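You operate a simulated robot arm through the tools that you are given. There is no shell and no other tool. Be economical: measure what you need, move in short steps, check, and stop when the job is done.

You are at the controls of a simulated robot arm. One attempt, no reset.

Task
Clamp the small brown frame and wipe the smear off its glass.
Fine: use the orange pad, damped in the water tin; pad back, lid on the water tin, clamp open again. What is to be rubbed or washed off counts as gone when no trace of it is left.

The check looks at the end state, three seconds after you hand in, the way a careful person would. Anything else that was tipped, shoved, dropped, spilled or broken makes it a failure. A push-on lid holds only when it is set on centred and level and pressed home; a screw cap is set on level and turned clockwise until tight.

Robot
A 6-joint arm with a two-finger parallel gripper, fixed in place. Base frame: the origin is at the foot of the arm, x ahead of it, y to its left, z up; the work surface is at about z = 76.2. Lengths are in cm, angles in degrees, forces in N, time in s.
With the tool pointing down near the work surface it reaches from about 30 to 74 cm from the base axis. Its first joint turns from -66.0 to 66.0 degrees. Payload 2.45 kg.
Tool frame: the origin (TCP) lies between the finger pads and is the grasp point; the fingertips stand 2.4 cm ahead of it; z points along the fingers, y is the line along which they close. The gripper opens to 6.8 cm. The fingers are 1.7 cm wide and 1 cm thick; the gripper's body (4 by 7 cm) begins 4.1 cm behind the TCP.
Orientation is that of the tool frame in the base frame, as a unit quaternion [x, y, z, w]. With the fingers straight down and closing along the base's y, the tool's x points along the base's -x, its y along +y and its z along -z.

Tools
- The arm moves only by the tool servo_tool. Its argument "motion" is a list of rows, each a list of 7 numbers: the turn, a rotation vector about the tool's x, y, z in degrees, then the shift along the tool's x, y, z in cm, then the closure, from 0 (fully open) to 1 (shut). In form: [[ax, ay, az, x, y, z, grip], ...]. A call has 1 to 10 rows; each row is the pose to reach, as a shift and turn from the pose commanded when the call began, along the tool's axes at that moment. Rows are played at 5 a second. More than 5 cm and 8.6 degrees between two rows, or a gripper value outside its range, and nothing of the call is played. Where a pose cannot be reached the arm comes as near as it can. A force on the tool above 60 N (or 10 N above the force at the start of the call, whichever is more), or a blocked arm, ends the call early, and 0.2 s more pass. Each finger travels about 10.8 cm/s and halts on what it meets, pressing with about 34 N; the grip force reading is that of the motor and also rises with nothing between the fingers. The clock runs only during rows and for 0.2 s after the last one: add rows that repeat a pose to give the fingers time. The reply holds the time, the measured pose of the TCP, the force on the tool along the base axes, the opening and the grip force, in the units named above and with some noise, with the torque about the TCP (base axes, N m) and any sound that the robot's microphone picked up, and new pictures: "pictures" is both (left out), scene, wrist or none.
- Cameras (640 x 400 px; columns grow to the right, rows downward): "scene" is fixed at [14.46, 41.98, 144.41]; the picture's right is [-0.86, -0.51, 0.00], its down [-0.40, 0.68, -0.61] and it looks along [0.31, -0.53, -0.79] (base axes); focal length 246 px, centre (320, 200). "wrist" rides on the gripper at [8.4, 1.1, -7.5] in the tool frame; the picture's right is [-0.13, 0.99, 0.00], its down [-0.60, -0.08, -0.79] and it looks along [-0.79, -0.10, 0.61] (tool axes); focal length 251 px, centre (320, 200). There is no depth. A picture from a camera that has moved, and an enlarged one, comes with that camera's place and axes in the base frame and with its lens. The place of the scene camera against the robot may be out by one fixed shift of up to 1.2 cm in any direction.
- zoom(camera, box): a new picture of the part [left, top, right, bottom] of that camera's present view, enlarged. The clock stands still meanwhile.
- close_job(): hands the job in; it is judged then, once.

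Go step by step. Nothing tells you positions but the pictures and the camera data: compare them with the known pose of the tool, close in by small moves and look again before you grip or let go. The budget is 120 turns and 200 pictures, counting those below and the enlarged ones. Unless the task says otherwise, let go and move clear before handing in, and close with one line.

The tools are called as a command line: name --pt "numbers of a row" for each row, then --argument value for the rest, lists and objects as JSON in quotes. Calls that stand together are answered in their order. servo_tool: Moves the arm, as the interface text tells. Its arguments: {"type":"object","properties":{"motion":{"type":"array","items":{"type":"array","items":{"type":"number"}}},"pictures":{"type":"string","enum":["both","scene","wrist","none"]}},"required":["motion"]} The other tools are called the same way: zoom (camera, box) takes an enlarged picture of a part of a camera's view; close_job () hands the job in.

At the start:

```text
clock: 0.0
eef_pos: [42.8, 8.0, 116.89]
tcp_rot: [0.001, 1.0, 0.0, 0.0]
wrist_force: [-0.1, -0.2, -0.1]
torque: [-0.01, 0.02, -0.02]
opening: 6.82
finger_force: 0.1
```

scene: 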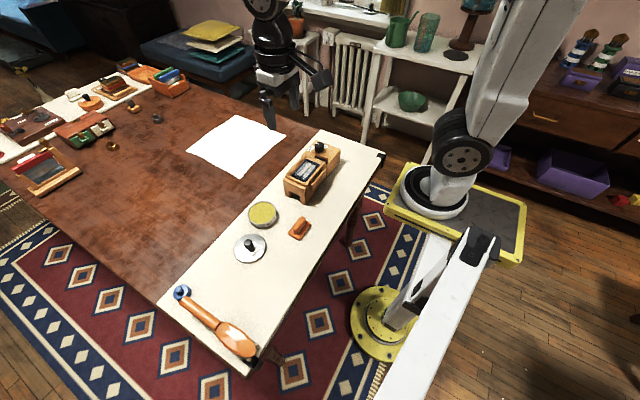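
wrist: 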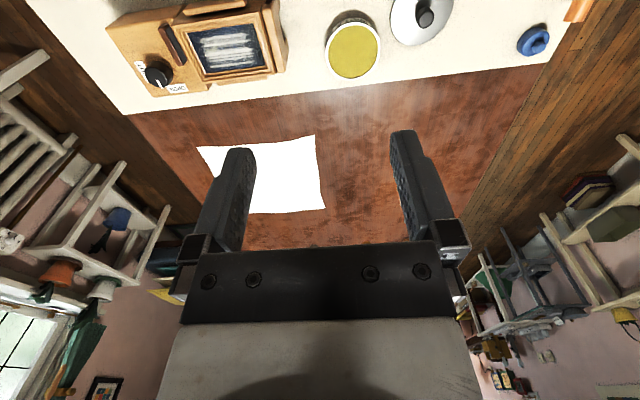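

I see a runner on the table with a clamp device holding a frame, a tin (yellow inside), a lid with a knob, an orange pad. I'll zoom in for detail.

zoom --camera "scene" --box '[220, 130, 380, 270]'

zoom --camera "wrist" --box '[100, 0, 300, 110]'

zoom --camera "scene" --box '[0, 50, 200, 200]'

```text
2.86 times, centred on (300, 200) of scene
camera zoom: at [14.46, 41.98, 144.41], right [-0.86, -0.51, 0.0], down [-0.4, 0.68, -0.61], along [0.31, -0.53, -0.79], focal length 704 px, centre (377, 200)
```

zoom: 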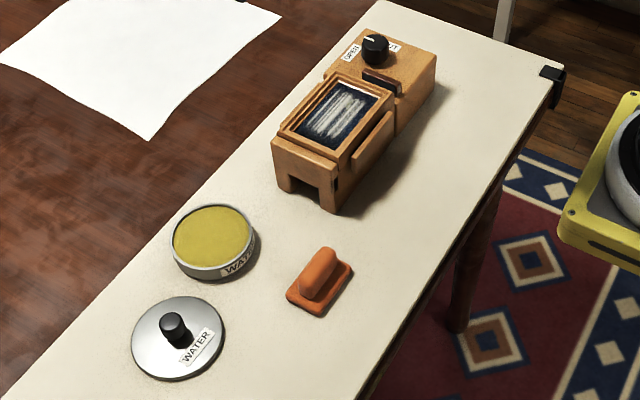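

```text
3.20 times, centred on (200, 55) of wrist
camera zoom: at [34.37, 8.98, 124.46], right [0.13, 0.99, 0.0], down [0.6, -0.08, 0.79], along [0.79, -0.1, -0.61], focal length 805 px, centre (704, 664)
```

zoom: 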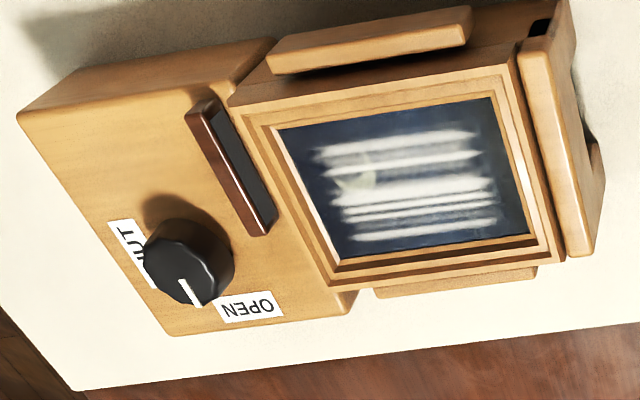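

```text
2.67 times, centred on (100, 125) of scene
camera zoom: at [14.46, 41.98, 144.41], right [-0.86, -0.51, 0.0], down [-0.4, 0.68, -0.61], along [0.31, -0.53, -0.79], focal length 657 px, centre (907, 400)
```

zoom: 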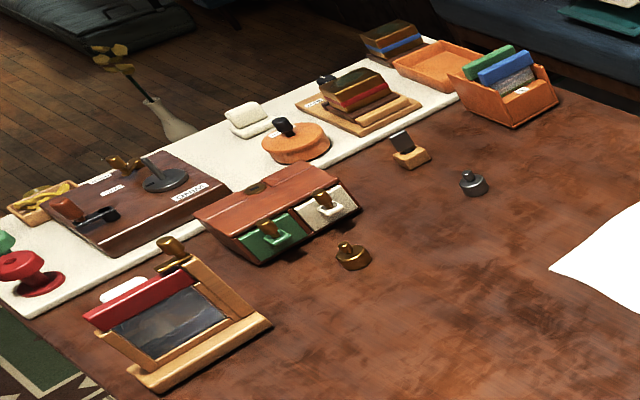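

The frame sits in the fixture at about (50,-7), with its knob near (51,-19). The tin is at (53.4,12.3), the lid at (50,23.4) and the pad at (40,10). I'll move closer to the fixture to see it better.

servo_tool --pt "0 0 0 -0.5 -3.5 3 0" --pt "0 0 0 -1 -7 6 0" --pt "0 0 0 -1.5 -10.5 9 0" --pt "0 0 0 -2 -14 12 0" --pt "0 0 0 -2.5 -17.5 15 0" --pt "0 0 0 -3 -20 17 0" --pictures "wrist"

```text
clock: 1.4
eef_pos: [46.28, -11.89, 100.02]
tcp_rot: [0.0, 1.0, 0.0, 0.0]
wrist_force: [-0.5, -0.1, 0.8]
torque: [0.0, 0.01, 0.0]
opening: 6.81
finger_force: 0.0
camera wrist: at [37.72, -10.81, 107.53], right [0.13, 0.99, 0.0], down [0.6, -0.08, 0.79], along [0.79, -0.1, -0.61], focal length 251 px, centre (320, 200)
```

wrist: 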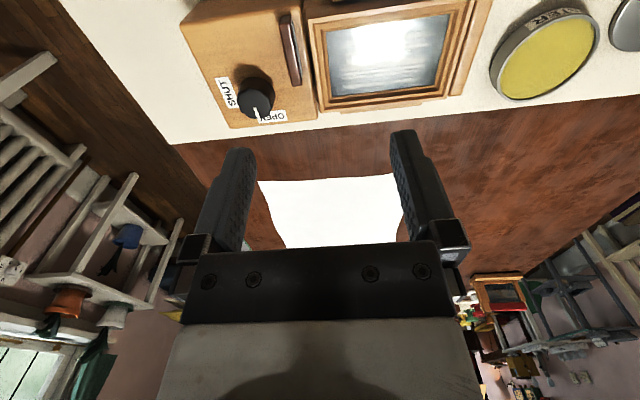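

zoom --camera "wrist" --box '[160, 0, 480, 140]'

zoom --camera "scene" --box '[270, 130, 350, 210]'

```text
2.00 times, centred on (320, 70) of wrist
camera zoom: at [37.72, -10.81, 107.53], right [0.13, 0.99, 0.0], down [0.6, -0.08, 0.79], along [0.79, -0.1, -0.61], focal length 503 px, centre (320, 460)
```

zoom: 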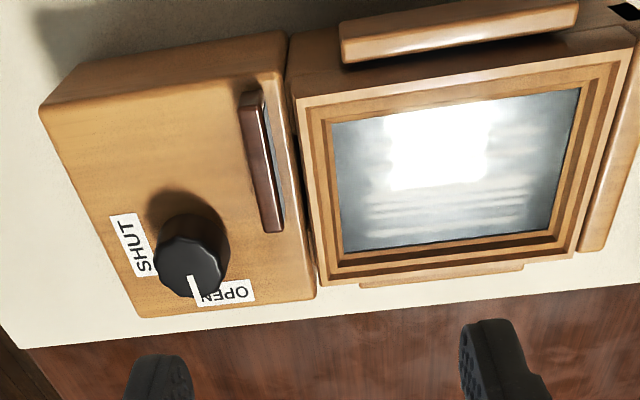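

```text
5.00 times, centred on (310, 170) of scene
camera zoom: at [14.46, 41.98, 144.41], right [-0.86, -0.51, 0.0], down [-0.4, 0.68, -0.61], along [0.31, -0.53, -0.79], focal length 1232 px, centre (370, 350)
```

zoom: 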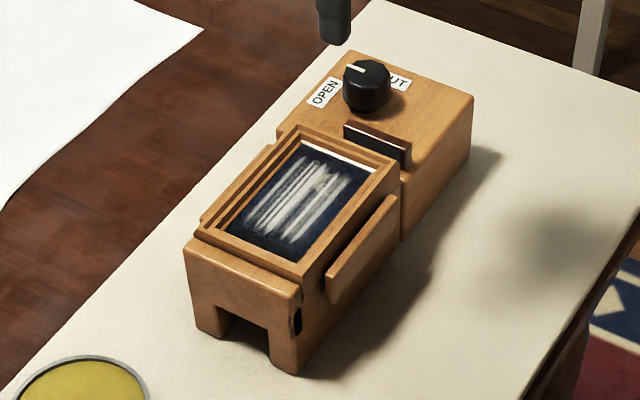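

The knob top is at about (51.1,-19.0,83.9). It points at OPEN, and SHUT is 90° clockwise. I'll move above it.

servo_tool --pt "0 0 0 -1.5 -2.5 2.5 0" --pt "0 0 0 -3 -5 5 0" --pt "0 0 0 -5 -7 8 0" --pt "0 0 0 -5 -7 10 0" --pt "0 0 0 -5 -7 10 0"

```text
clock: 2.6
eef_pos: [50.78, -18.91, 90.14]
tcp_rot: [-0.001, 1.0, 0.001, 0.001]
wrist_force: [-0.7, -0.4, -0.9]
torque: [0.0, -0.01, -0.01]
opening: 6.79
finger_force: 0.1
camera wrist: at [42.31, -17.82, 97.64], right [0.13, 0.99, 0.0], down [0.6, -0.08, 0.79], along [0.79, -0.1, -0.61], focal length 251 px, centre (320, 200)
```

scene: 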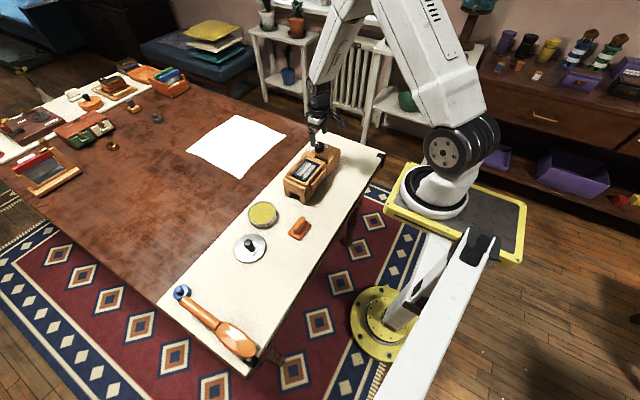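
wrist: 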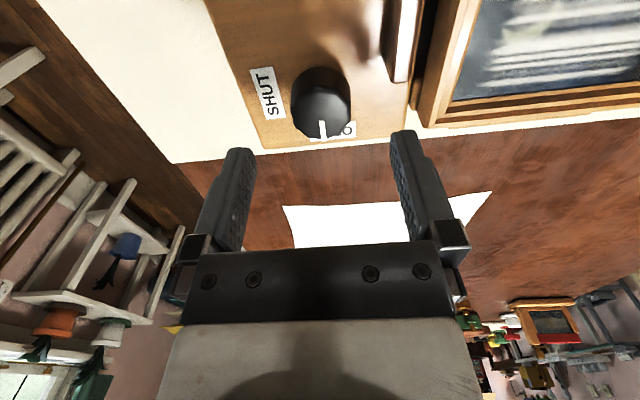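

The knob is directly below the tool. I'll partly close the fingers to stay clear of the jaw bar, then descend and grip.

servo_tool --pt "0 0 0 0 0.05 0 0.3" --pt "0 0 0 0 0.05 0 0.3" --pt "0 0 0 0 0.05 2 0.3" --pt "0 0 0 0 0.05 4 0.3" --pt "0 0 0 0 0.05 5.4 0.3" --pt "0 0 0 0 0.05 5.4 0.3"

zoom --camera "wrist" --box '[200, 0, 440, 160]'

```text
clock: 3.9
eef_pos: [50.89, -19.07, 84.92]
tcp_rot: [0.0, 1.0, 0.0, -0.001]
wrist_force: [-8.1, 1.3, 13.4]
torque: [-0.31, 0.15, -0.19]
opening: 4.65
finger_force: 0.0
stopped in row 6: the force on the tool passed its limit at 67 N (the readings are from after the stop); the commanded pose is now the measured one
camera wrist: at [42.41, -17.93, 92.57], right [0.13, 0.99, 0.0], down [0.6, -0.08, 0.79], along [0.79, -0.1, -0.61], focal length 251 px, centre (320, 200)
```

scene: 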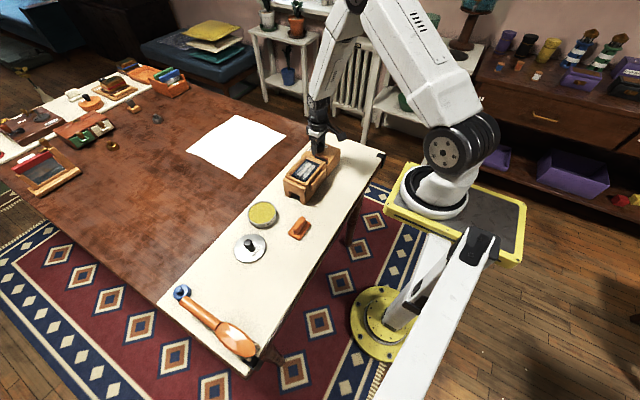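
wrist: 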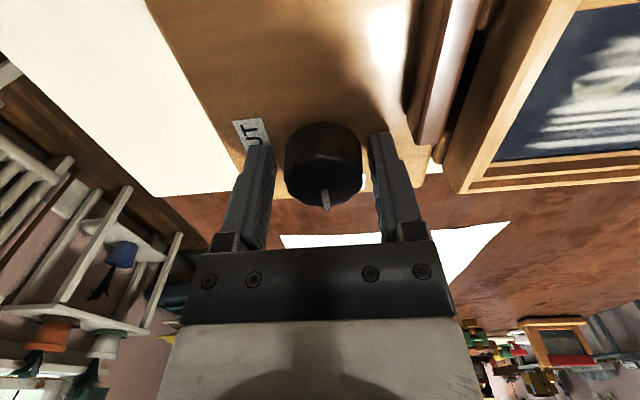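

```text
2.50 times, centred on (320, 80) of wrist
camera zoom: at [42.41, -17.93, 92.57], right [0.13, 0.99, 0.0], down [0.6, -0.08, 0.79], along [0.79, -0.1, -0.61], focal length 629 px, centre (320, 500)
```

zoom: 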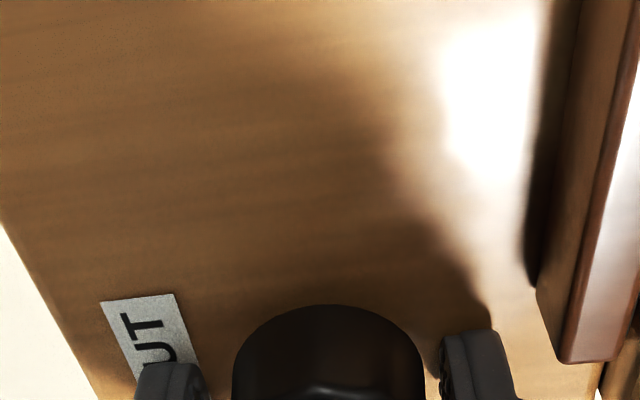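

The fingertips touched the box top, so its surface is at about z=82.4. I'll raise slightly and close on the knob.

servo_tool --pt "0 0 0 0 0 -0.4 0.3" --pt "0 0 0 0 0 -0.4 0.3" --pt "0 0 0 0 0 -0.4 0.42" --pt "0 0 0 0 0 -0.4 0.55" --pt "0 0 0 0 0 -0.4 0.6" --pt "0 0 0 0 0 -0.4 0.6" --pictures "wrist"

```text
clock: 5.3
eef_pos: [50.99, -18.86, 85.24]
tcp_rot: [0.0, 1.0, 0.0, 0.0]
wrist_force: [3.3, 12.9, 1.4]
torque: [0.23, 0.11, -0.06]
opening: 3.75
finger_force: 6.5
camera wrist: at [42.48, -17.81, 92.76], right [0.13, 0.99, 0.0], down [0.6, -0.08, 0.79], along [0.79, -0.1, -0.61], focal length 251 px, centre (320, 200)
```

wrist: 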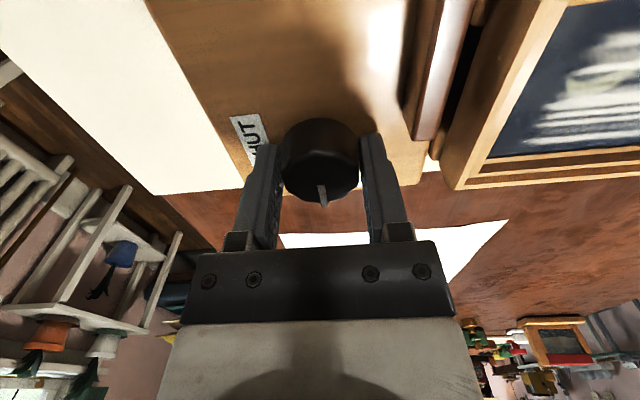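

The grip is on, with a small sideways load, so I'll shift +0.15 in y and tighten. Then I'll turn clockwise in 8° steps.

servo_tool --pt "0 0 0 0 0.15 0 0.65" --pt "0 0 8 0 0.15 0 0.65" --pt "0 0 16 0 0.15 0 0.65" --pt "0 0 24 0 0.15 0 0.65" --pt "0 0 32 0 0.15 0 0.65" --pt "0 0 40 0 0.15 0 0.65" --pt "0 0 45 0 0.15 0 0.65" --pictures "both"

```text
clock: 6.9
eef_pos: [50.93, -19.05, 85.25]
tcp_rot: [0.386, 0.923, 0.0, -0.002]
wrist_force: [-14.0, -36.6, -30.4]
torque: [-0.03, 0.49, 0.15]
opening: 3.54
finger_force: 45.0
camera wrist: at [45.63, -12.38, 92.8], right [0.8, 0.61, 0.0], down [0.37, -0.49, 0.79], along [0.48, -0.63, -0.61], focal length 251 px, centre (320, 200)
```

scene: 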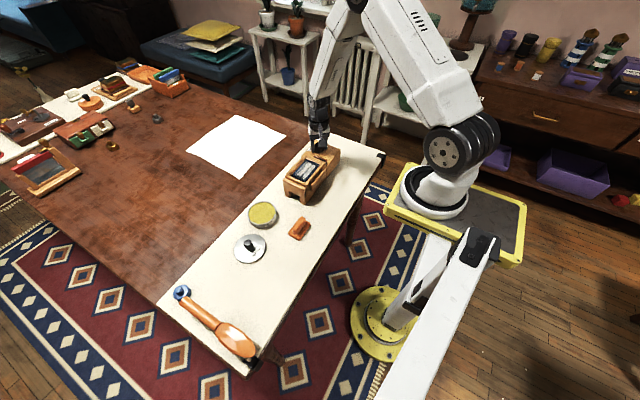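
wrist: 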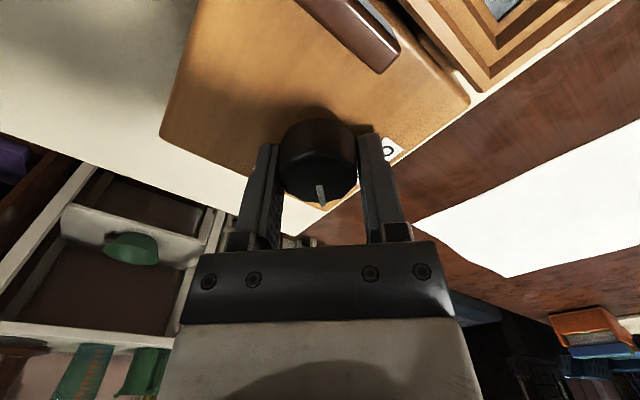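

The knob turns with the gripper, about 45° so far. I'll correct the centring and turn the remaining 45°.

servo_tool --pt "0 0 0 -0.07 -0.2 0 0.65" --pt "0 0 8 -0.07 -0.2 0 0.65" --pt "0 0 16 -0.07 -0.2 0 0.65" --pt "0 0 24 -0.07 -0.2 0 0.65" --pt "0 0 32 -0.07 -0.2 0 0.65" --pt "0 0 40 -0.07 -0.2 0 0.65" --pt "0 0 46 -0.07 -0.2 0 0.65" --pt "0 0 46 -0.07 -0.2 0 0.65" --pictures "both"

```text
clock: 8.7
eef_pos: [50.52, -19.2, 85.26]
tcp_rot: [0.715, 0.7, -0.001, -0.004]
wrist_force: [-30.1, -28.5, -20.0]
torque: [-0.19, 0.32, 0.16]
opening: 3.55
finger_force: 45.2
camera wrist: at [51.77, -10.87, 92.82], right [0.99, -0.15, -0.01], down [-0.09, -0.6, 0.79], along [-0.12, -0.78, -0.61], focal length 251 px, centre (320, 200)
```

scene: 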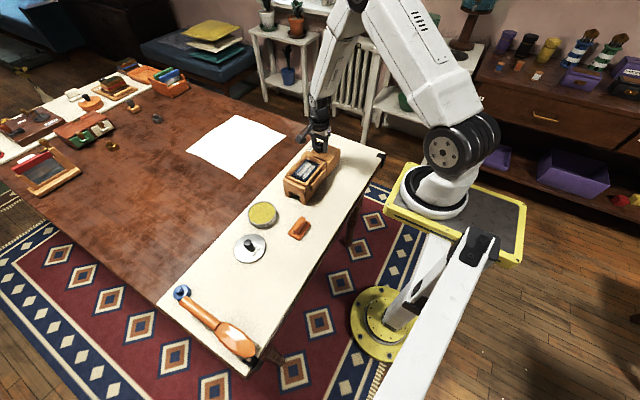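
wrist: 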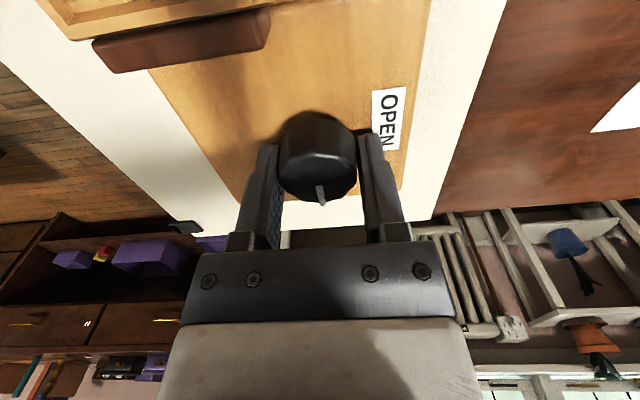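

The knob now points to SHUT. I'll release and check for drift.

servo_tool --pt "0 0 0 0 0 0 0.4" --pt "0 0 0 0 0 0 0.3" --pt "0 0 0 0 0 -3 0.3" --pt "0 0 0 0 0 -6 0.3" --pt "0 0 0 0 0 -6 0.3" --pictures "both"

zoom --camera "scene" --box '[270, 130, 350, 210]'

```text
clock: 9.9
eef_pos: [50.71, -18.98, 91.36]
tcp_rot: [0.713, 0.701, 0.0, 0.0]
wrist_force: [-0.4, 0.0, -0.7]
torque: [0.01, -0.01, 0.01]
opening: 4.74
finger_force: 0.0
camera wrist: at [51.82, -10.69, 98.82], right [0.99, -0.15, 0.0], down [-0.09, -0.6, 0.79], along [-0.12, -0.78, -0.61], focal length 251 px, centre (320, 200)
```

scene: 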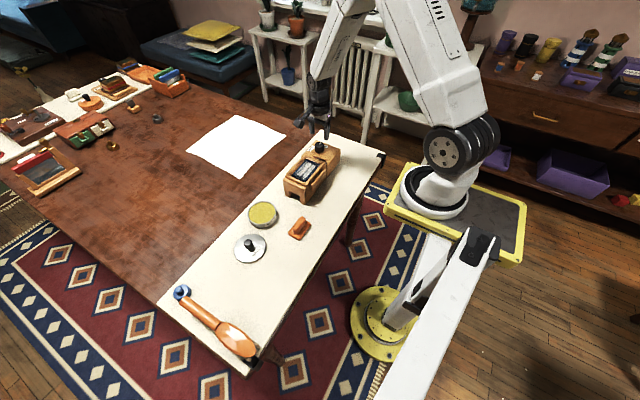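
wrist: 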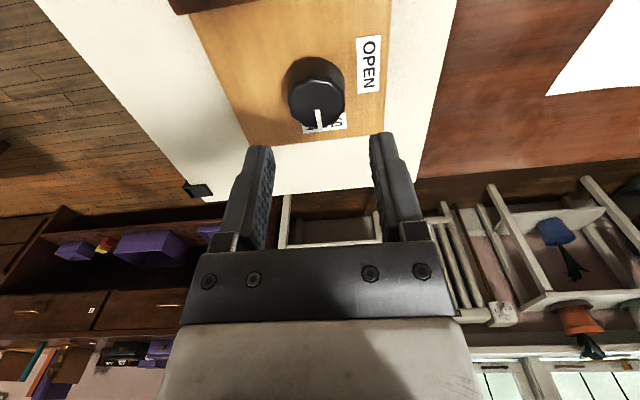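

```text
5.00 times, centred on (310, 170) of scene
camera zoom: at [14.46, 41.98, 144.41], right [-0.86, -0.51, 0.0], down [-0.4, 0.68, -0.61], along [0.31, -0.53, -0.79], focal length 1232 px, centre (370, 350)
```

zoom: 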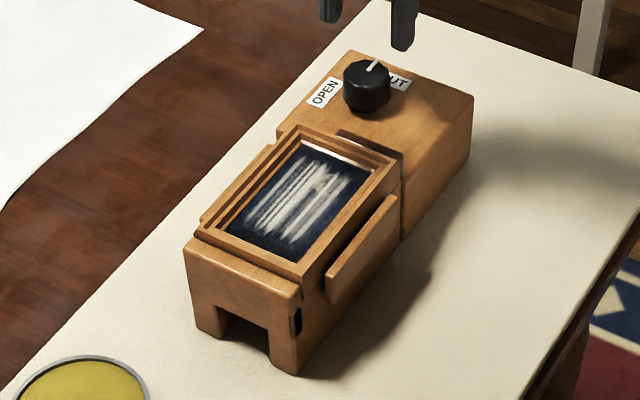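

The clamp is shut and the fixture hasn't moved. Now I'll go to the pad; its handle ridge runs along y and the gripper already closes along x.

servo_tool --pt "0 0 0 4 -1.5 -1 0.3" --pt "0 0 0 8 -3 -1 0" --pt "0 0 0 12 -4.5 -1 0" --pt "0 0 0 16 -6 -1 0" --pt "0 0 0 20 -7.5 -1 0" --pt "0 0 0 24 -9 -1 0" --pt "0 0 0 28 -10 -1 0" --pt "0 0 0 28 -10 -1 0" --pictures "wrist"

```text
clock: 11.7
eef_pos: [41.39, 9.21, 92.43]
tcp_rot: [0.713, 0.701, 0.0, 0.0]
wrist_force: [-0.2, 0.5, -0.6]
torque: [-0.01, -0.01, -0.02]
opening: 6.79
finger_force: 0.0
camera wrist: at [42.59, 17.52, 99.96], right [0.99, -0.15, 0.0], down [-0.09, -0.6, 0.79], along [-0.12, -0.78, -0.61], focal length 251 px, centre (320, 200)
```

wrist: 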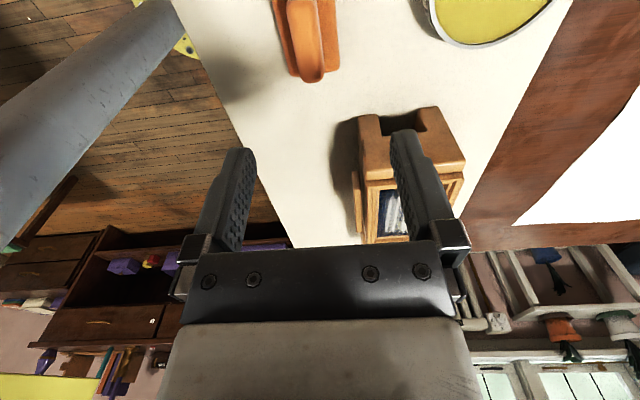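

The pad is partly out of view, so I'll back up in +y and rise for a full look.

servo_tool --pt "0 0 0 3 -0.5 -3 0" --pt "0 0 0 6 -1 -4 0" --pt "0 0 0 6 -1 -4 0" --pictures "none"

zoom --camera "wrist" --box '[220, 0, 420, 125]'

```text
clock: 12.5
eef_pos: [40.56, 15.14, 96.44]
tcp_rot: [0.713, 0.701, 0.001, 0.0]
wrist_force: [-0.2, 0.4, 0.0]
torque: [-0.01, -0.01, -0.03]
opening: 6.82
finger_force: 0.0
```

```text
3.20 times, centred on (320, 62) of wrist
camera zoom: at [41.76, 23.53, 103.96], right [0.99, -0.15, 0.0], down [-0.09, -0.6, 0.79], along [-0.12, -0.78, -0.61], focal length 805 px, centre (320, 640)
```

zoom: 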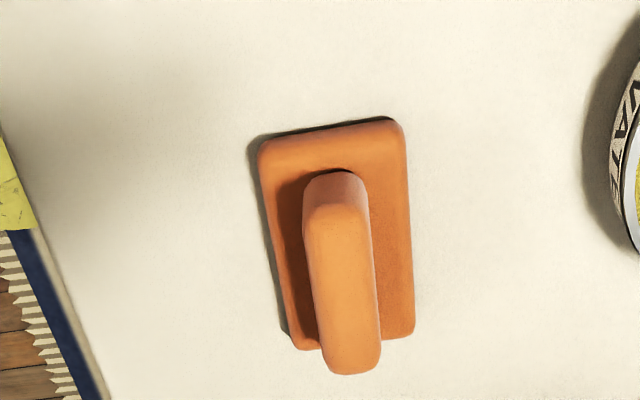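

The pad is about 4.3 × 6.8 cm, centred at about (40.5,10.2), with the handle along y. I'll descend over it.

servo_tool --pt "0 0 0 -2.5 0 3.5 0" --pt "0 0 0 -5 0 7 0" --pt "0 0 0 -5 0 11 0" --pt "0 0 0 -5 0 13.5 0" --pt "0 0 0 -5 0 13.5 0" --pictures "wrist"

zoom --camera "scene" --box '[260, 190, 340, 250]'

```text
clock: 13.7
eef_pos: [40.44, 10.3, 82.85]
tcp_rot: [0.713, 0.701, 0.001, 0.0]
wrist_force: [-0.1, 0.6, 0.2]
torque: [0.0, -0.04, 0.01]
opening: 6.79
finger_force: 0.1
camera wrist: at [41.61, 18.56, 90.41], right [0.99, -0.15, 0.0], down [-0.09, -0.6, 0.79], along [-0.12, -0.78, -0.61], focal length 251 px, centre (320, 200)
```

wrist: 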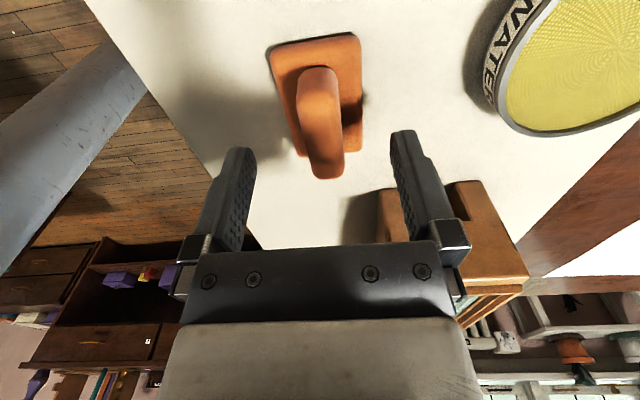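

```text
6.67 times, centred on (300, 220) of scene
camera zoom: at [14.46, 41.98, 144.41], right [-0.86, -0.51, 0.0], down [-0.4, 0.68, -0.61], along [0.31, -0.53, -0.79], focal length 1643 px, centre (453, 67)
```

zoom: 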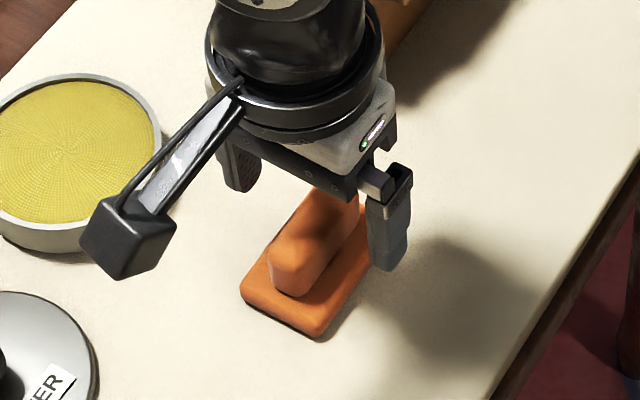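

The handle top is at about z=79.5, centred between the fingers. I'll lower 2.3 cm and close.

servo_tool --pt "0 0 0 -0.1 0 1.2 0" --pt "0 0 0 -0.1 0 2.3 0" --pt "0 0 0 -0.1 0 2.3 0.3" --pt "0 0 0 -0.1 0 2.3 0.6" --pt "0 0 0 -0.1 0 2.3 0.8" --pt "0 0 0 -0.1 0 2.3 0.8" --pictures "wrist"

zoom --camera "scene" --box '[260, 190, 340, 250]'

```text
clock: 15.1
eef_pos: [40.38, 10.08, 80.47]
tcp_rot: [0.713, 0.701, 0.0, 0.0]
wrist_force: [1.2, -0.4, 0.3]
torque: [-0.02, 0.02, 0.01]
opening: 1.9
finger_force: 34.0
camera wrist: at [41.6, 18.44, 88.08], right [0.99, -0.15, 0.0], down [-0.09, -0.6, 0.79], along [-0.12, -0.78, -0.61], focal length 251 px, centre (320, 200)
```

wrist: 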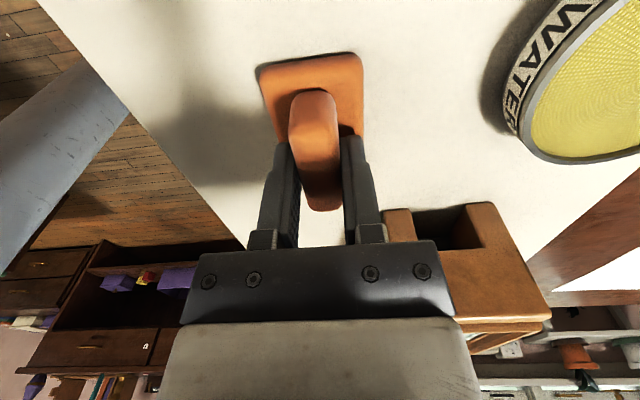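

```text
6.67 times, centred on (300, 220) of scene
camera zoom: at [14.46, 41.98, 144.41], right [-0.86, -0.51, 0.0], down [-0.4, 0.68, -0.61], along [0.31, -0.53, -0.79], focal length 1643 px, centre (453, 67)
```

zoom: 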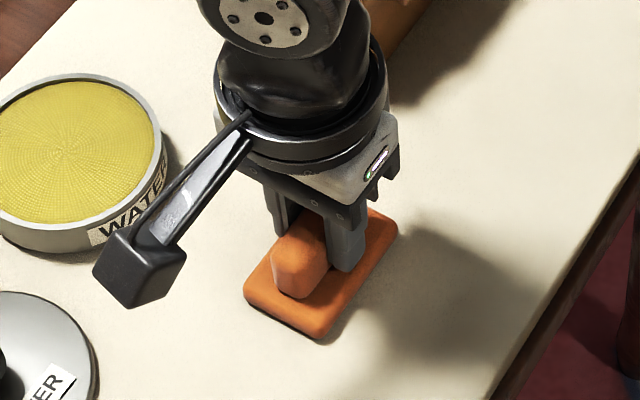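

The pad is gripped; its bottom is 4.25 cm below the TCP. I'll lift and move to view the tin.

servo_tool --pt "0 0 0 0 0 -2 0.8" --pt "0 0 0 0 0 -5 0.8" --pt "0 0 0 2.5 3 -8 0.8" --pt "0 0 0 5 6.5 -10 0.8" --pt "0 0 0 7 10 -11.5 0.8" --pt "0 0 0 7 10 -11.5 0.8" --pictures "wrist"

```text
clock: 16.5
eef_pos: [50.52, 16.67, 92.21]
tcp_rot: [0.713, 0.701, 0.0, 0.0]
wrist_force: [0.5, -0.6, -1.0]
torque: [0.04, 0.0, 0.02]
opening: 1.93
finger_force: 34.2
camera wrist: at [51.7, 25.13, 99.82], right [0.99, -0.15, 0.0], down [-0.09, -0.6, 0.79], along [-0.12, -0.78, -0.61], focal length 251 px, centre (320, 200)
```

wrist: 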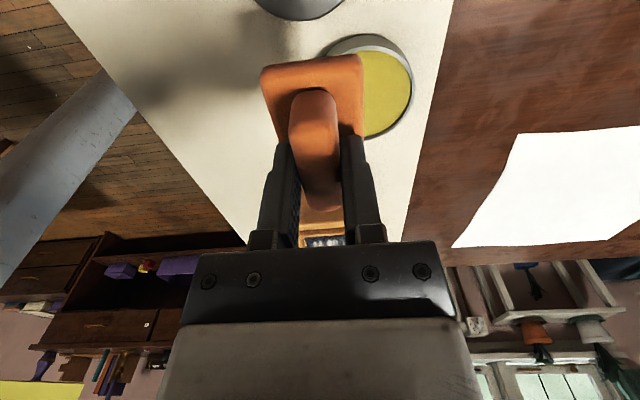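

The tin centre is at about (53.2,12.3), rim at z≈78, radius about 4.8. I'll position the pad just above it.

servo_tool --pt "0 0 0 -2.5 1.5 1 0.8" --pt "0 0 0 -4.5 2.7 3 0.8" --pt "0 0 0 -4.5 2.7 6 0.8" --pt "0 0 0 -4.5 2.7 8 0.8" --pt "0 0 0 -4.5 2.7 8 0.8" --pictures "wrist"

zoom --camera "scene" --box '[220, 170, 320, 245]'

```text
clock: 17.7
eef_pos: [53.03, 12.54, 84.06]
tcp_rot: [0.713, 0.701, 0.0, 0.0]
wrist_force: [-0.1, 1.1, -0.4]
torque: [0.02, 0.0, 0.02]
opening: 1.92
finger_force: 33.8
camera wrist: at [54.19, 20.81, 91.65], right [0.99, -0.15, 0.0], down [-0.09, -0.6, 0.79], along [-0.12, -0.78, -0.61], focal length 251 px, centre (320, 200)
```

wrist: 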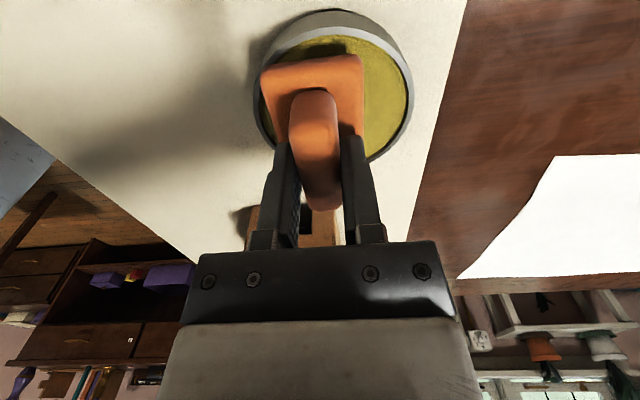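

```text
5.33 times, centred on (270, 208) of scene
camera zoom: at [14.46, 41.98, 144.41], right [-0.86, -0.51, 0.0], down [-0.4, 0.68, -0.61], along [0.31, -0.53, -0.79], focal length 1314 px, centre (587, 160)
```

zoom: 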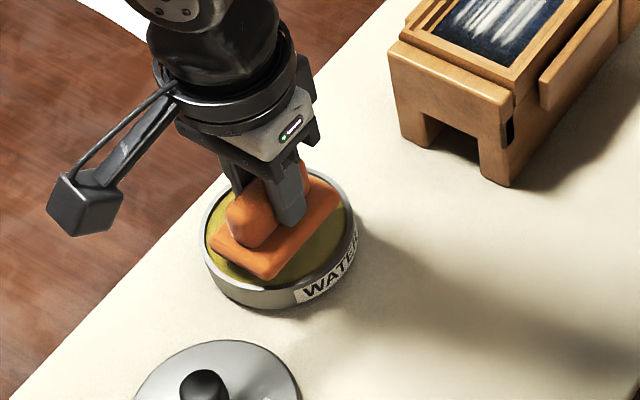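

The tin centre looks like about (53.6,11.8), so I'll shift x +0.5, y −0.6 and lower onto the sponge in small steps.

servo_tool --pt "0 0 0 -0.6 0.5 0 0.8" --pt "0 0 0 -0.6 0.5 0.6 0.8" --pt "0 0 0 -0.6 0.5 1.1 0.8" --pt "0 0 0 -0.6 0.5 1.4 0.8" --pt "0 0 0 -0.6 0.5 1.4 0.8" --pictures "wrist"

zoom --camera "scene" --box '[220, 170, 320, 245]'

```text
clock: 18.9
eef_pos: [53.55, 11.74, 82.85]
tcp_rot: [0.713, 0.701, 0.003, 0.001]
wrist_force: [-12.1, 6.9, 45.4]
torque: [-0.3, 0.4, -0.13]
opening: 1.93
finger_force: 33.9
camera wrist: at [54.68, 20.23, 90.44], right [0.99, -0.15, 0.0], down [-0.09, -0.6, 0.79], along [-0.11, -0.78, -0.61], focal length 251 px, centre (320, 200)
```

wrist: 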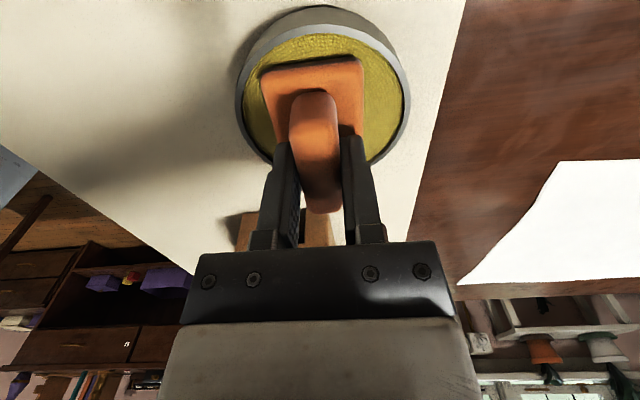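

```text
5.33 times, centred on (270, 208) of scene
camera zoom: at [14.35, 41.98, 144.43], right [-0.86, -0.51, 0.0], down [-0.4, 0.68, -0.61], along [0.31, -0.53, -0.79], focal length 1314 px, centre (587, 160)
```

zoom: 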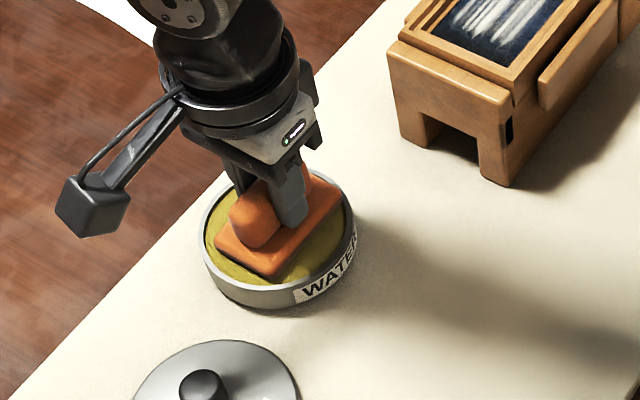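

The contact torque suggests the −x,−y corner touches the rim. I'll lift, shift +x and a little +y, and press again.

servo_tool --pt "0 0 0 0 0 -0.6 0.8" --pt "0 0 0 0.35 0.5 -0.6 0.8" --pt "0 0 0 0.35 0.5 -0.3 0.8" --pt "0 0 0 0.35 0.5 0 0.8" --pt "0 0 0 0.35 0.5 0 0.8" --pictures "wrist"

```text
clock: 20.1
eef_pos: [54.02, 11.97, 82.93]
tcp_rot: [0.713, 0.701, 0.0, 0.0]
wrist_force: [-18.2, -6.5, 44.5]
torque: [-0.4, 0.38, -0.08]
opening: 1.91
finger_force: 33.9
camera wrist: at [55.19, 20.41, 90.4], right [0.99, -0.15, 0.0], down [-0.09, -0.6, 0.79], along [-0.12, -0.78, -0.61], focal length 251 px, centre (320, 200)
```

wrist: 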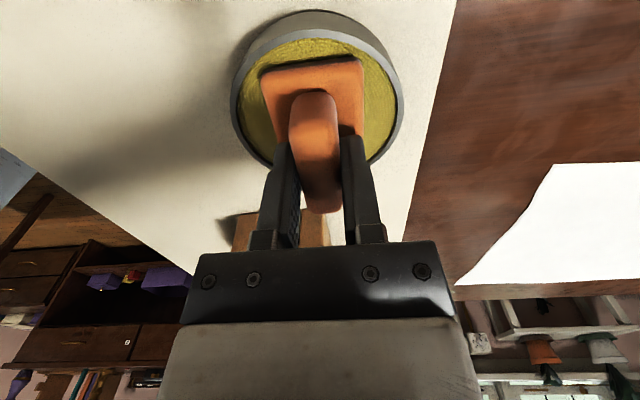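

The contact is at the same height, so this looks like flat contact on the sponge. I'll hold a moment, then lift and check whether the pad looks wet.

servo_tool --pt "0 0 0 0 0 0 0.8" --pt "0 0 0 0 0 0 0.8" --pt "0 0 0 0 0 0 0.8" --pt "0 0 0 0 0 0 0.8" --pt "0 0 0 0 0 -2 0.8" --pt "0 0 0 0 0 -5 0.8" --pt "0 0 0 0 0 -8 0.8" --pt "0 0 0 0 0 -8 0.8" --pictures "wrist"

zoom --camera "scene" --box '[220, 150, 320, 245]'

```text
clock: 21.9
eef_pos: [53.99, 12.08, 90.69]
tcp_rot: [0.713, 0.701, 0.0, -0.001]
wrist_force: [0.5, 0.1, -0.3]
torque: [0.01, 0.03, 0.01]
opening: 1.94
finger_force: 33.8
camera wrist: at [55.26, 20.4, 98.27], right [0.99, -0.15, 0.0], down [-0.09, -0.6, 0.79], along [-0.12, -0.78, -0.61], focal length 251 px, centre (320, 200)
```

wrist: 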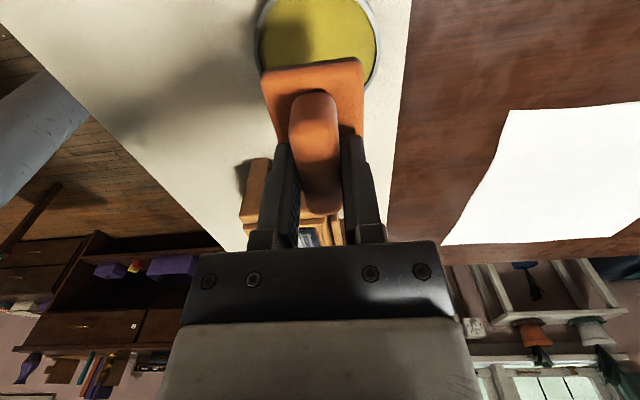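

```text
4.21 times, centred on (270, 198) of scene
camera zoom: at [14.46, 41.98, 144.41], right [-0.86, -0.51, 0.0], down [-0.4, 0.68, -0.61], along [0.31, -0.53, -0.79], focal length 1038 px, centre (530, 210)
```

zoom: 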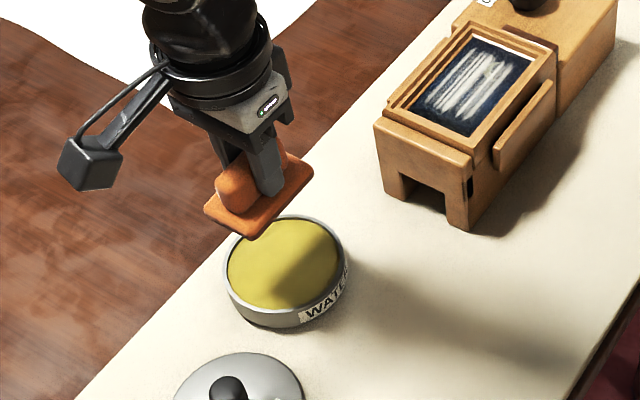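

Next is the frame. The glass is about 6.3 (x) × 10.3 (y) cm, centred near (49.5,−6), so the pad fits inside. I'll approach and look.

servo_tool --pt "0 0 0 -3 -1.3 -2 0.8" --pt "0 0 0 -6 -2.6 -3 0.8" --pt "0 0 0 -9 -4 -3 0.8" --pt "0 0 0 -10 -4.4 -3 0.8" --pt "0 0 0 -10 -4.4 -3 0.8" --pictures "wrist"

```text
clock: 23.1
eef_pos: [49.38, 2.13, 93.47]
tcp_rot: [0.713, 0.701, 0.0, 0.0]
wrist_force: [0.5, -0.1, -0.6]
torque: [0.02, -0.03, 0.0]
opening: 1.89
finger_force: 33.9
camera wrist: at [50.54, 10.45, 101.02], right [0.99, -0.15, 0.0], down [-0.09, -0.6, 0.79], along [-0.12, -0.78, -0.61], focal length 251 px, centre (320, 200)
```

wrist: 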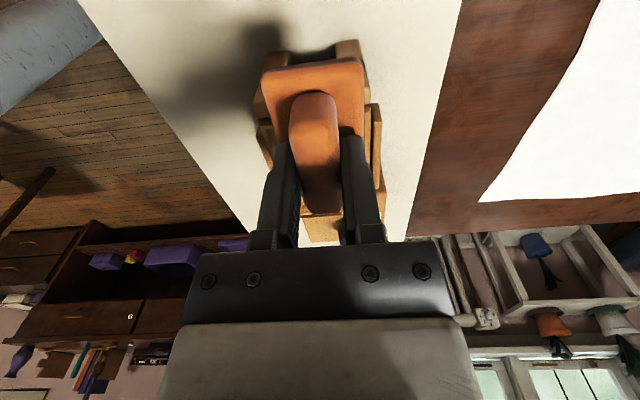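

The pad blocks the wrist view, so I'll go above the frame and check with the scene camera.

servo_tool --pt "0 0 0 -4 0.1 0 0.8" --pt "0 0 0 -8.4 0.15 1 0.8" --pt "0 0 0 -8.4 0.15 4.5 0.8" --pt "0 0 0 -8.4 0.15 4.5 0.8" --pictures "wrist"

zoom --camera "scene" --box '[260, 130, 350, 210]'

```text
clock: 24.1
eef_pos: [49.38, -6.57, 89.22]
tcp_rot: [0.713, 0.701, 0.0, 0.0]
wrist_force: [-8.9, -5.2, 30.8]
torque: [0.86, 0.19, 0.29]
opening: 1.91
finger_force: 33.9
camera wrist: at [50.53, 1.82, 96.75], right [0.99, -0.15, 0.0], down [-0.09, -0.6, 0.79], along [-0.11, -0.78, -0.61], focal length 251 px, centre (320, 200)
```

wrist: 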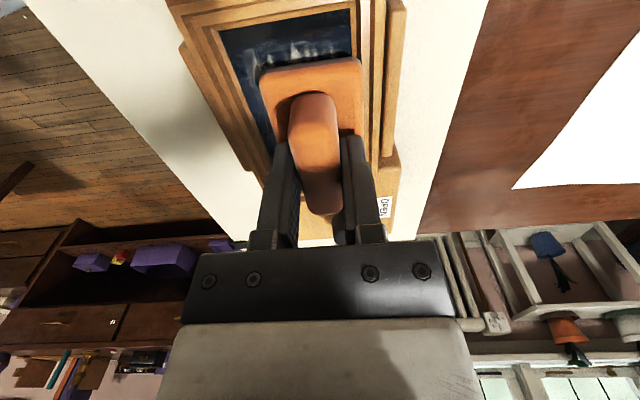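

```text
5.00 times, centred on (305, 170) of scene
camera zoom: at [14.39, 41.96, 144.43], right [-0.86, -0.51, 0.0], down [-0.4, 0.68, -0.61], along [0.31, -0.53, -0.79], focal length 1232 px, centre (395, 350)
```

zoom: 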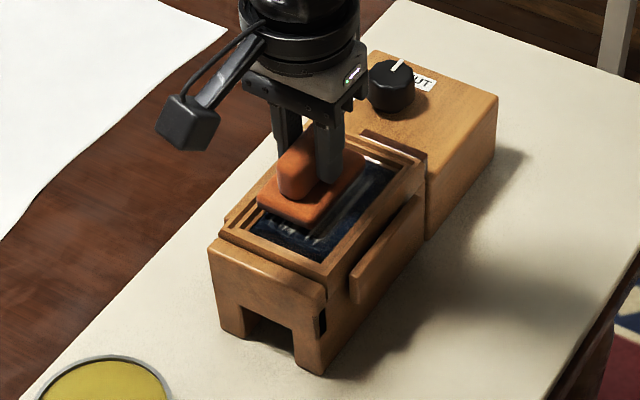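

The glass triangulates to z≈84.3, x 45.8–51.6, y −11.25–−1.55, so the pad's +x edge was on the frame lip. I'll lift, shift −x, and look again.

servo_tool --pt "0 0 0 0 0 -1 0.8" --pt "0 0 0 0.2 -0.75 -1 0.8" --pt "0 0 0 0.2 -0.75 -0.5 0.8" --pt "0 0 0 0.2 -0.75 -0.5 0.8" --pictures "wrist"

zoom --camera "scene" --box '[260, 130, 350, 210]'

```text
clock: 25.1
eef_pos: [48.8, -6.17, 89.64]
tcp_rot: [0.713, 0.702, 0.0, 0.0]
wrist_force: [0.2, 0.2, -0.4]
torque: [0.0, 0.0, -0.01]
opening: 1.91
finger_force: 34.0
camera wrist: at [49.89, 2.33, 97.16], right [0.99, -0.15, 0.0], down [-0.09, -0.6, 0.79], along [-0.12, -0.78, -0.61], focal length 251 px, centre (320, 200)
```

wrist: 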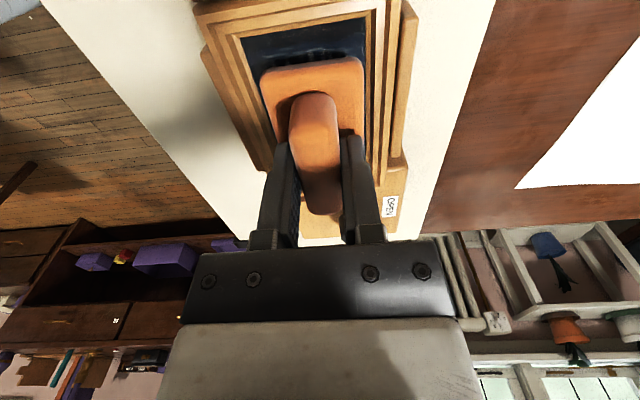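

```text
5.00 times, centred on (305, 170) of scene
camera zoom: at [14.46, 41.98, 144.41], right [-0.86, -0.51, 0.0], down [-0.4, 0.68, -0.61], along [0.31, -0.53, -0.79], focal length 1232 px, centre (395, 350)
```

zoom: 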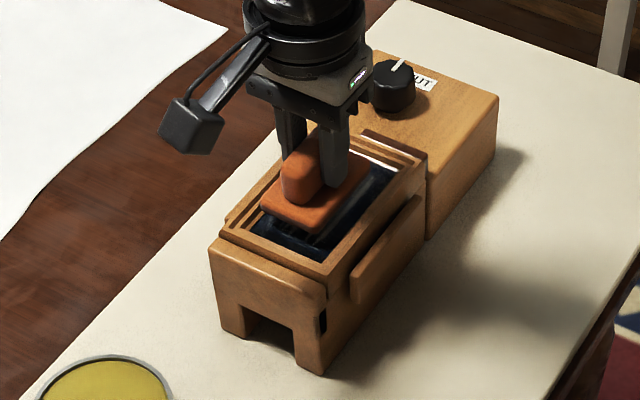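

The pad is now inside the frame. I'll lower slowly to find the glass.

servo_tool --pt "0 0 0 -0.3 -0.1 0.3 0.8" --pt "0 0 0 -0.3 -0.1 0.6 0.8" --pt "0 0 0 -0.3 -0.1 0.8 0.8" --pt "0 0 0 -0.3 -0.1 0.8 0.8" --pictures "wrist"

```text
clock: 26.1
eef_pos: [48.72, -6.37, 89.03]
tcp_rot: [0.713, 0.701, 0.001, 0.001]
wrist_force: [-12.0, 0.9, 48.4]
torque: [0.1, 0.33, 0.08]
opening: 1.91
finger_force: 33.7
camera wrist: at [49.79, 1.99, 96.61], right [0.99, -0.15, 0.0], down [-0.09, -0.6, 0.79], along [-0.11, -0.78, -0.61], focal length 251 px, centre (320, 200)
```

wrist: 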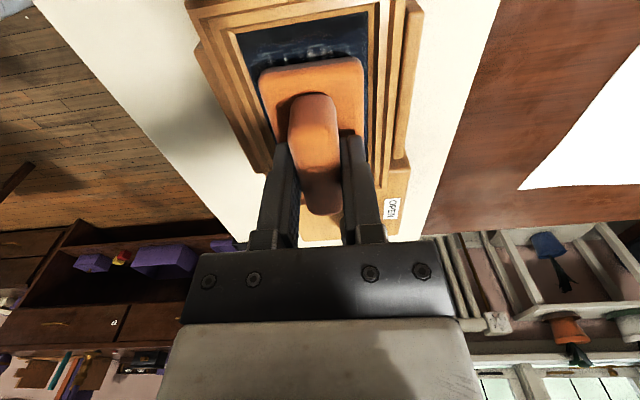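

There's flat contact on the glass at 48 N. I'll ease to about 20 N and rub gently along y and x.

servo_tool --pt "0 0 0 0 0 -0.18 0.8" --pt "0 0 0 0.6 0 -0.18 0.8" --pt "0 0 0 1.1 0 -0.18 0.8" --pt "0 0 0 0.4 0 -0.18 0.8" --pt "0 0 0 -0.5 0 -0.18 0.8" --pt "0 0 0 -1.2 0 -0.18 0.8" --pt "0 0 0 -0.5 0 -0.18 0.8" --pt "0 0 0 0 0 -0.18 0.8" --pictures "wrist"

```text
clock: 27.9
eef_pos: [48.92, -6.44, 89.14]
tcp_rot: [0.714, 0.7, 0.002, 0.002]
wrist_force: [0.1, -17.1, 32.0]
torque: [-0.46, 0.12, 0.06]
opening: 1.88
finger_force: 33.8
camera wrist: at [49.96, 1.94, 96.59], right [0.99, -0.15, 0.0], down [-0.09, -0.6, 0.79], along [-0.11, -0.78, -0.61], focal length 251 px, centre (320, 200)
```

wrist: 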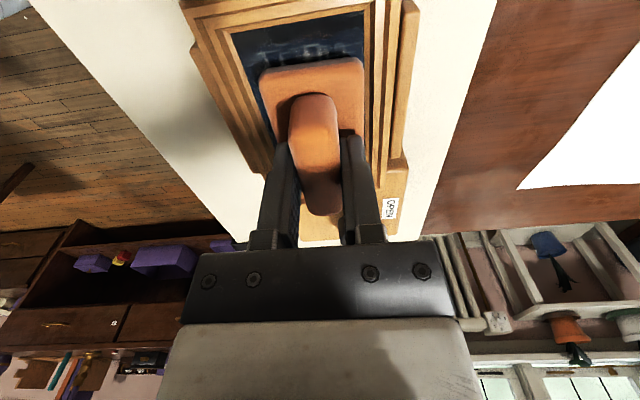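

Rubbing works. Next come strokes at −x and +x offsets.

servo_tool --pt "0 0 0 0 -0.5 -0.18 0.8" --pt "0 0 0 0.6 -0.8 -0.18 0.8" --pt "0 0 0 1.2 -0.8 -0.18 0.8" --pt "0 0 0 0 -0.8 -0.18 0.8" --pt "0 0 0 -1.2 -0.8 -0.18 0.8" --pt "0 0 0 -1.2 0 -0.18 0.8" --pt "0 0 0 -0.6 0.3 -0.18 0.8" --pt "0 0 0 0.6 0.3 -0.18 0.8" --pt "0 0 0 1.2 0.3 -0.18 0.8" --pt "0 0 0 0 0 -0.18 0.8" --pictures "wrist"

```text
clock: 30.1
eef_pos: [48.84, -6.27, 89.25]
tcp_rot: [0.713, 0.701, 0.0, 0.0]
wrist_force: [1.2, -0.4, -0.2]
torque: [0.0, 0.02, -0.01]
opening: 1.91
finger_force: 34.1
camera wrist: at [49.95, 2.11, 96.74], right [0.99, -0.15, 0.0], down [-0.09, -0.6, 0.79], along [-0.12, -0.78, -0.61], focal length 251 px, centre (320, 200)
```

wrist: 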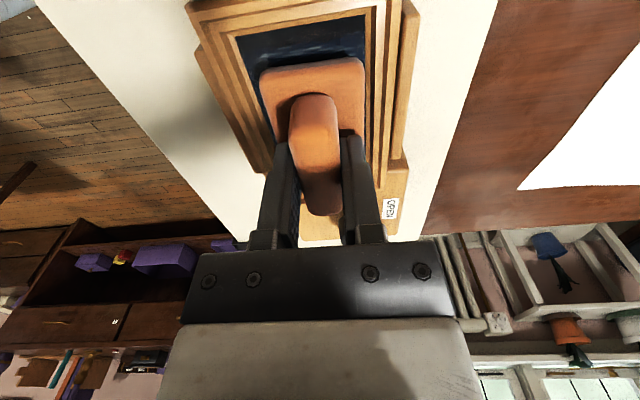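

That pass was just out of contact because the lifts stacked. I'll repeat it pressed down by 0.2.

servo_tool --pt "0 0 0 0 -0.5 0.2 0.8" --pt "0 0 0 0.6 -0.8 0.2 0.8" --pt "0 0 0 1.2 -0.8 0.2 0.8" --pt "0 0 0 0 -0.8 0.2 0.8" --pt "0 0 0 -1.2 -0.8 0.2 0.8" --pt "0 0 0 -1.2 0 0.2 0.8" --pt "0 0 0 -0.6 0.3 0.2 0.8" --pt "0 0 0 0.6 0.3 0.2 0.8" --pt "0 0 0 1.2 0.3 0.2 0.8" --pt "0 0 0 0.3 0 0.2 0.8" --pictures "none"

servo_tool --pt "0 0 0 0 0 -1 0.8" --pt "0 0 0 0 0 -3 0.8" --pt "0 0 0 4 1 -4 0.8" --pt "0 0 0 8 2 -5 0.8" --pt "0 0 0 12 3 -5 0.8" --pt "0 0 0 12 3 -5 0.8" --pictures "wrist"

zoom --camera "scene" --box '[260, 130, 350, 210]'

```text
clock: 32.3
eef_pos: [48.83, -5.86, 89.1]
tcp_rot: [0.714, 0.701, 0.001, 0.001]
wrist_force: [3.3, 11.1, 21.6]
torque: [0.44, -0.01, -0.03]
opening: 1.89
finger_force: 33.6
```

```text
clock: 33.7
eef_pos: [51.96, 6.09, 94.02]
tcp_rot: [0.713, 0.701, 0.0, 0.0]
wrist_force: [-0.2, -0.4, -0.2]
torque: [-0.02, -0.01, -0.02]
opening: 1.92
finger_force: 34.0
camera wrist: at [53.14, 14.47, 101.56], right [0.99, -0.15, 0.0], down [-0.09, -0.6, 0.79], along [-0.12, -0.78, -0.61], focal length 251 px, centre (320, 200)
```

wrist: 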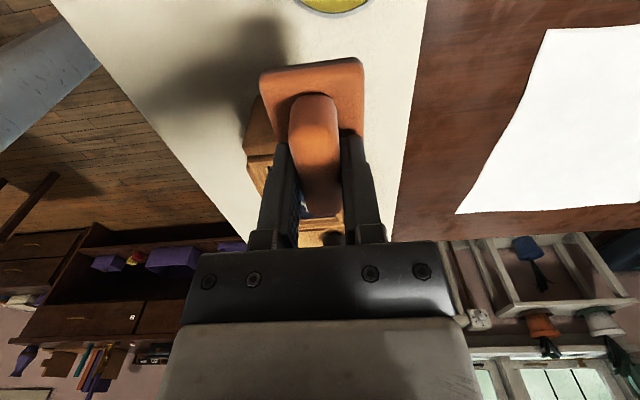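

```text
5.00 times, centred on (305, 170) of scene
camera zoom: at [14.46, 41.98, 144.41], right [-0.86, -0.51, 0.0], down [-0.4, 0.68, -0.61], along [0.31, -0.53, -0.79], focal length 1232 px, centre (395, 350)
```

zoom: 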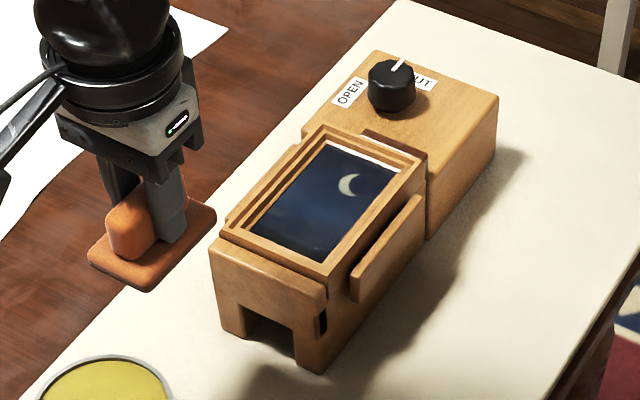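

The moon picture under the glass is now visible. I'll zoom tighter to check for traces.

zoom --camera "scene" --box '[288, 152, 328, 186]'

```text
11.76 times, centred on (308, 169) of scene
camera zoom: at [14.46, 41.98, 144.41], right [-0.86, -0.51, 0.0], down [-0.4, 0.68, -0.61], along [0.31, -0.53, -0.79], focal length 2899 px, centre (461, 565)
```

zoom: 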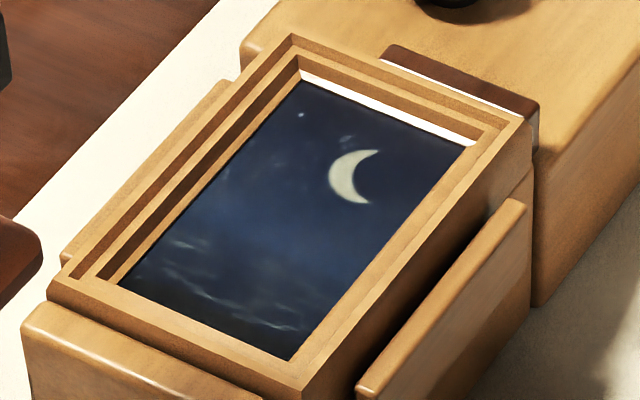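

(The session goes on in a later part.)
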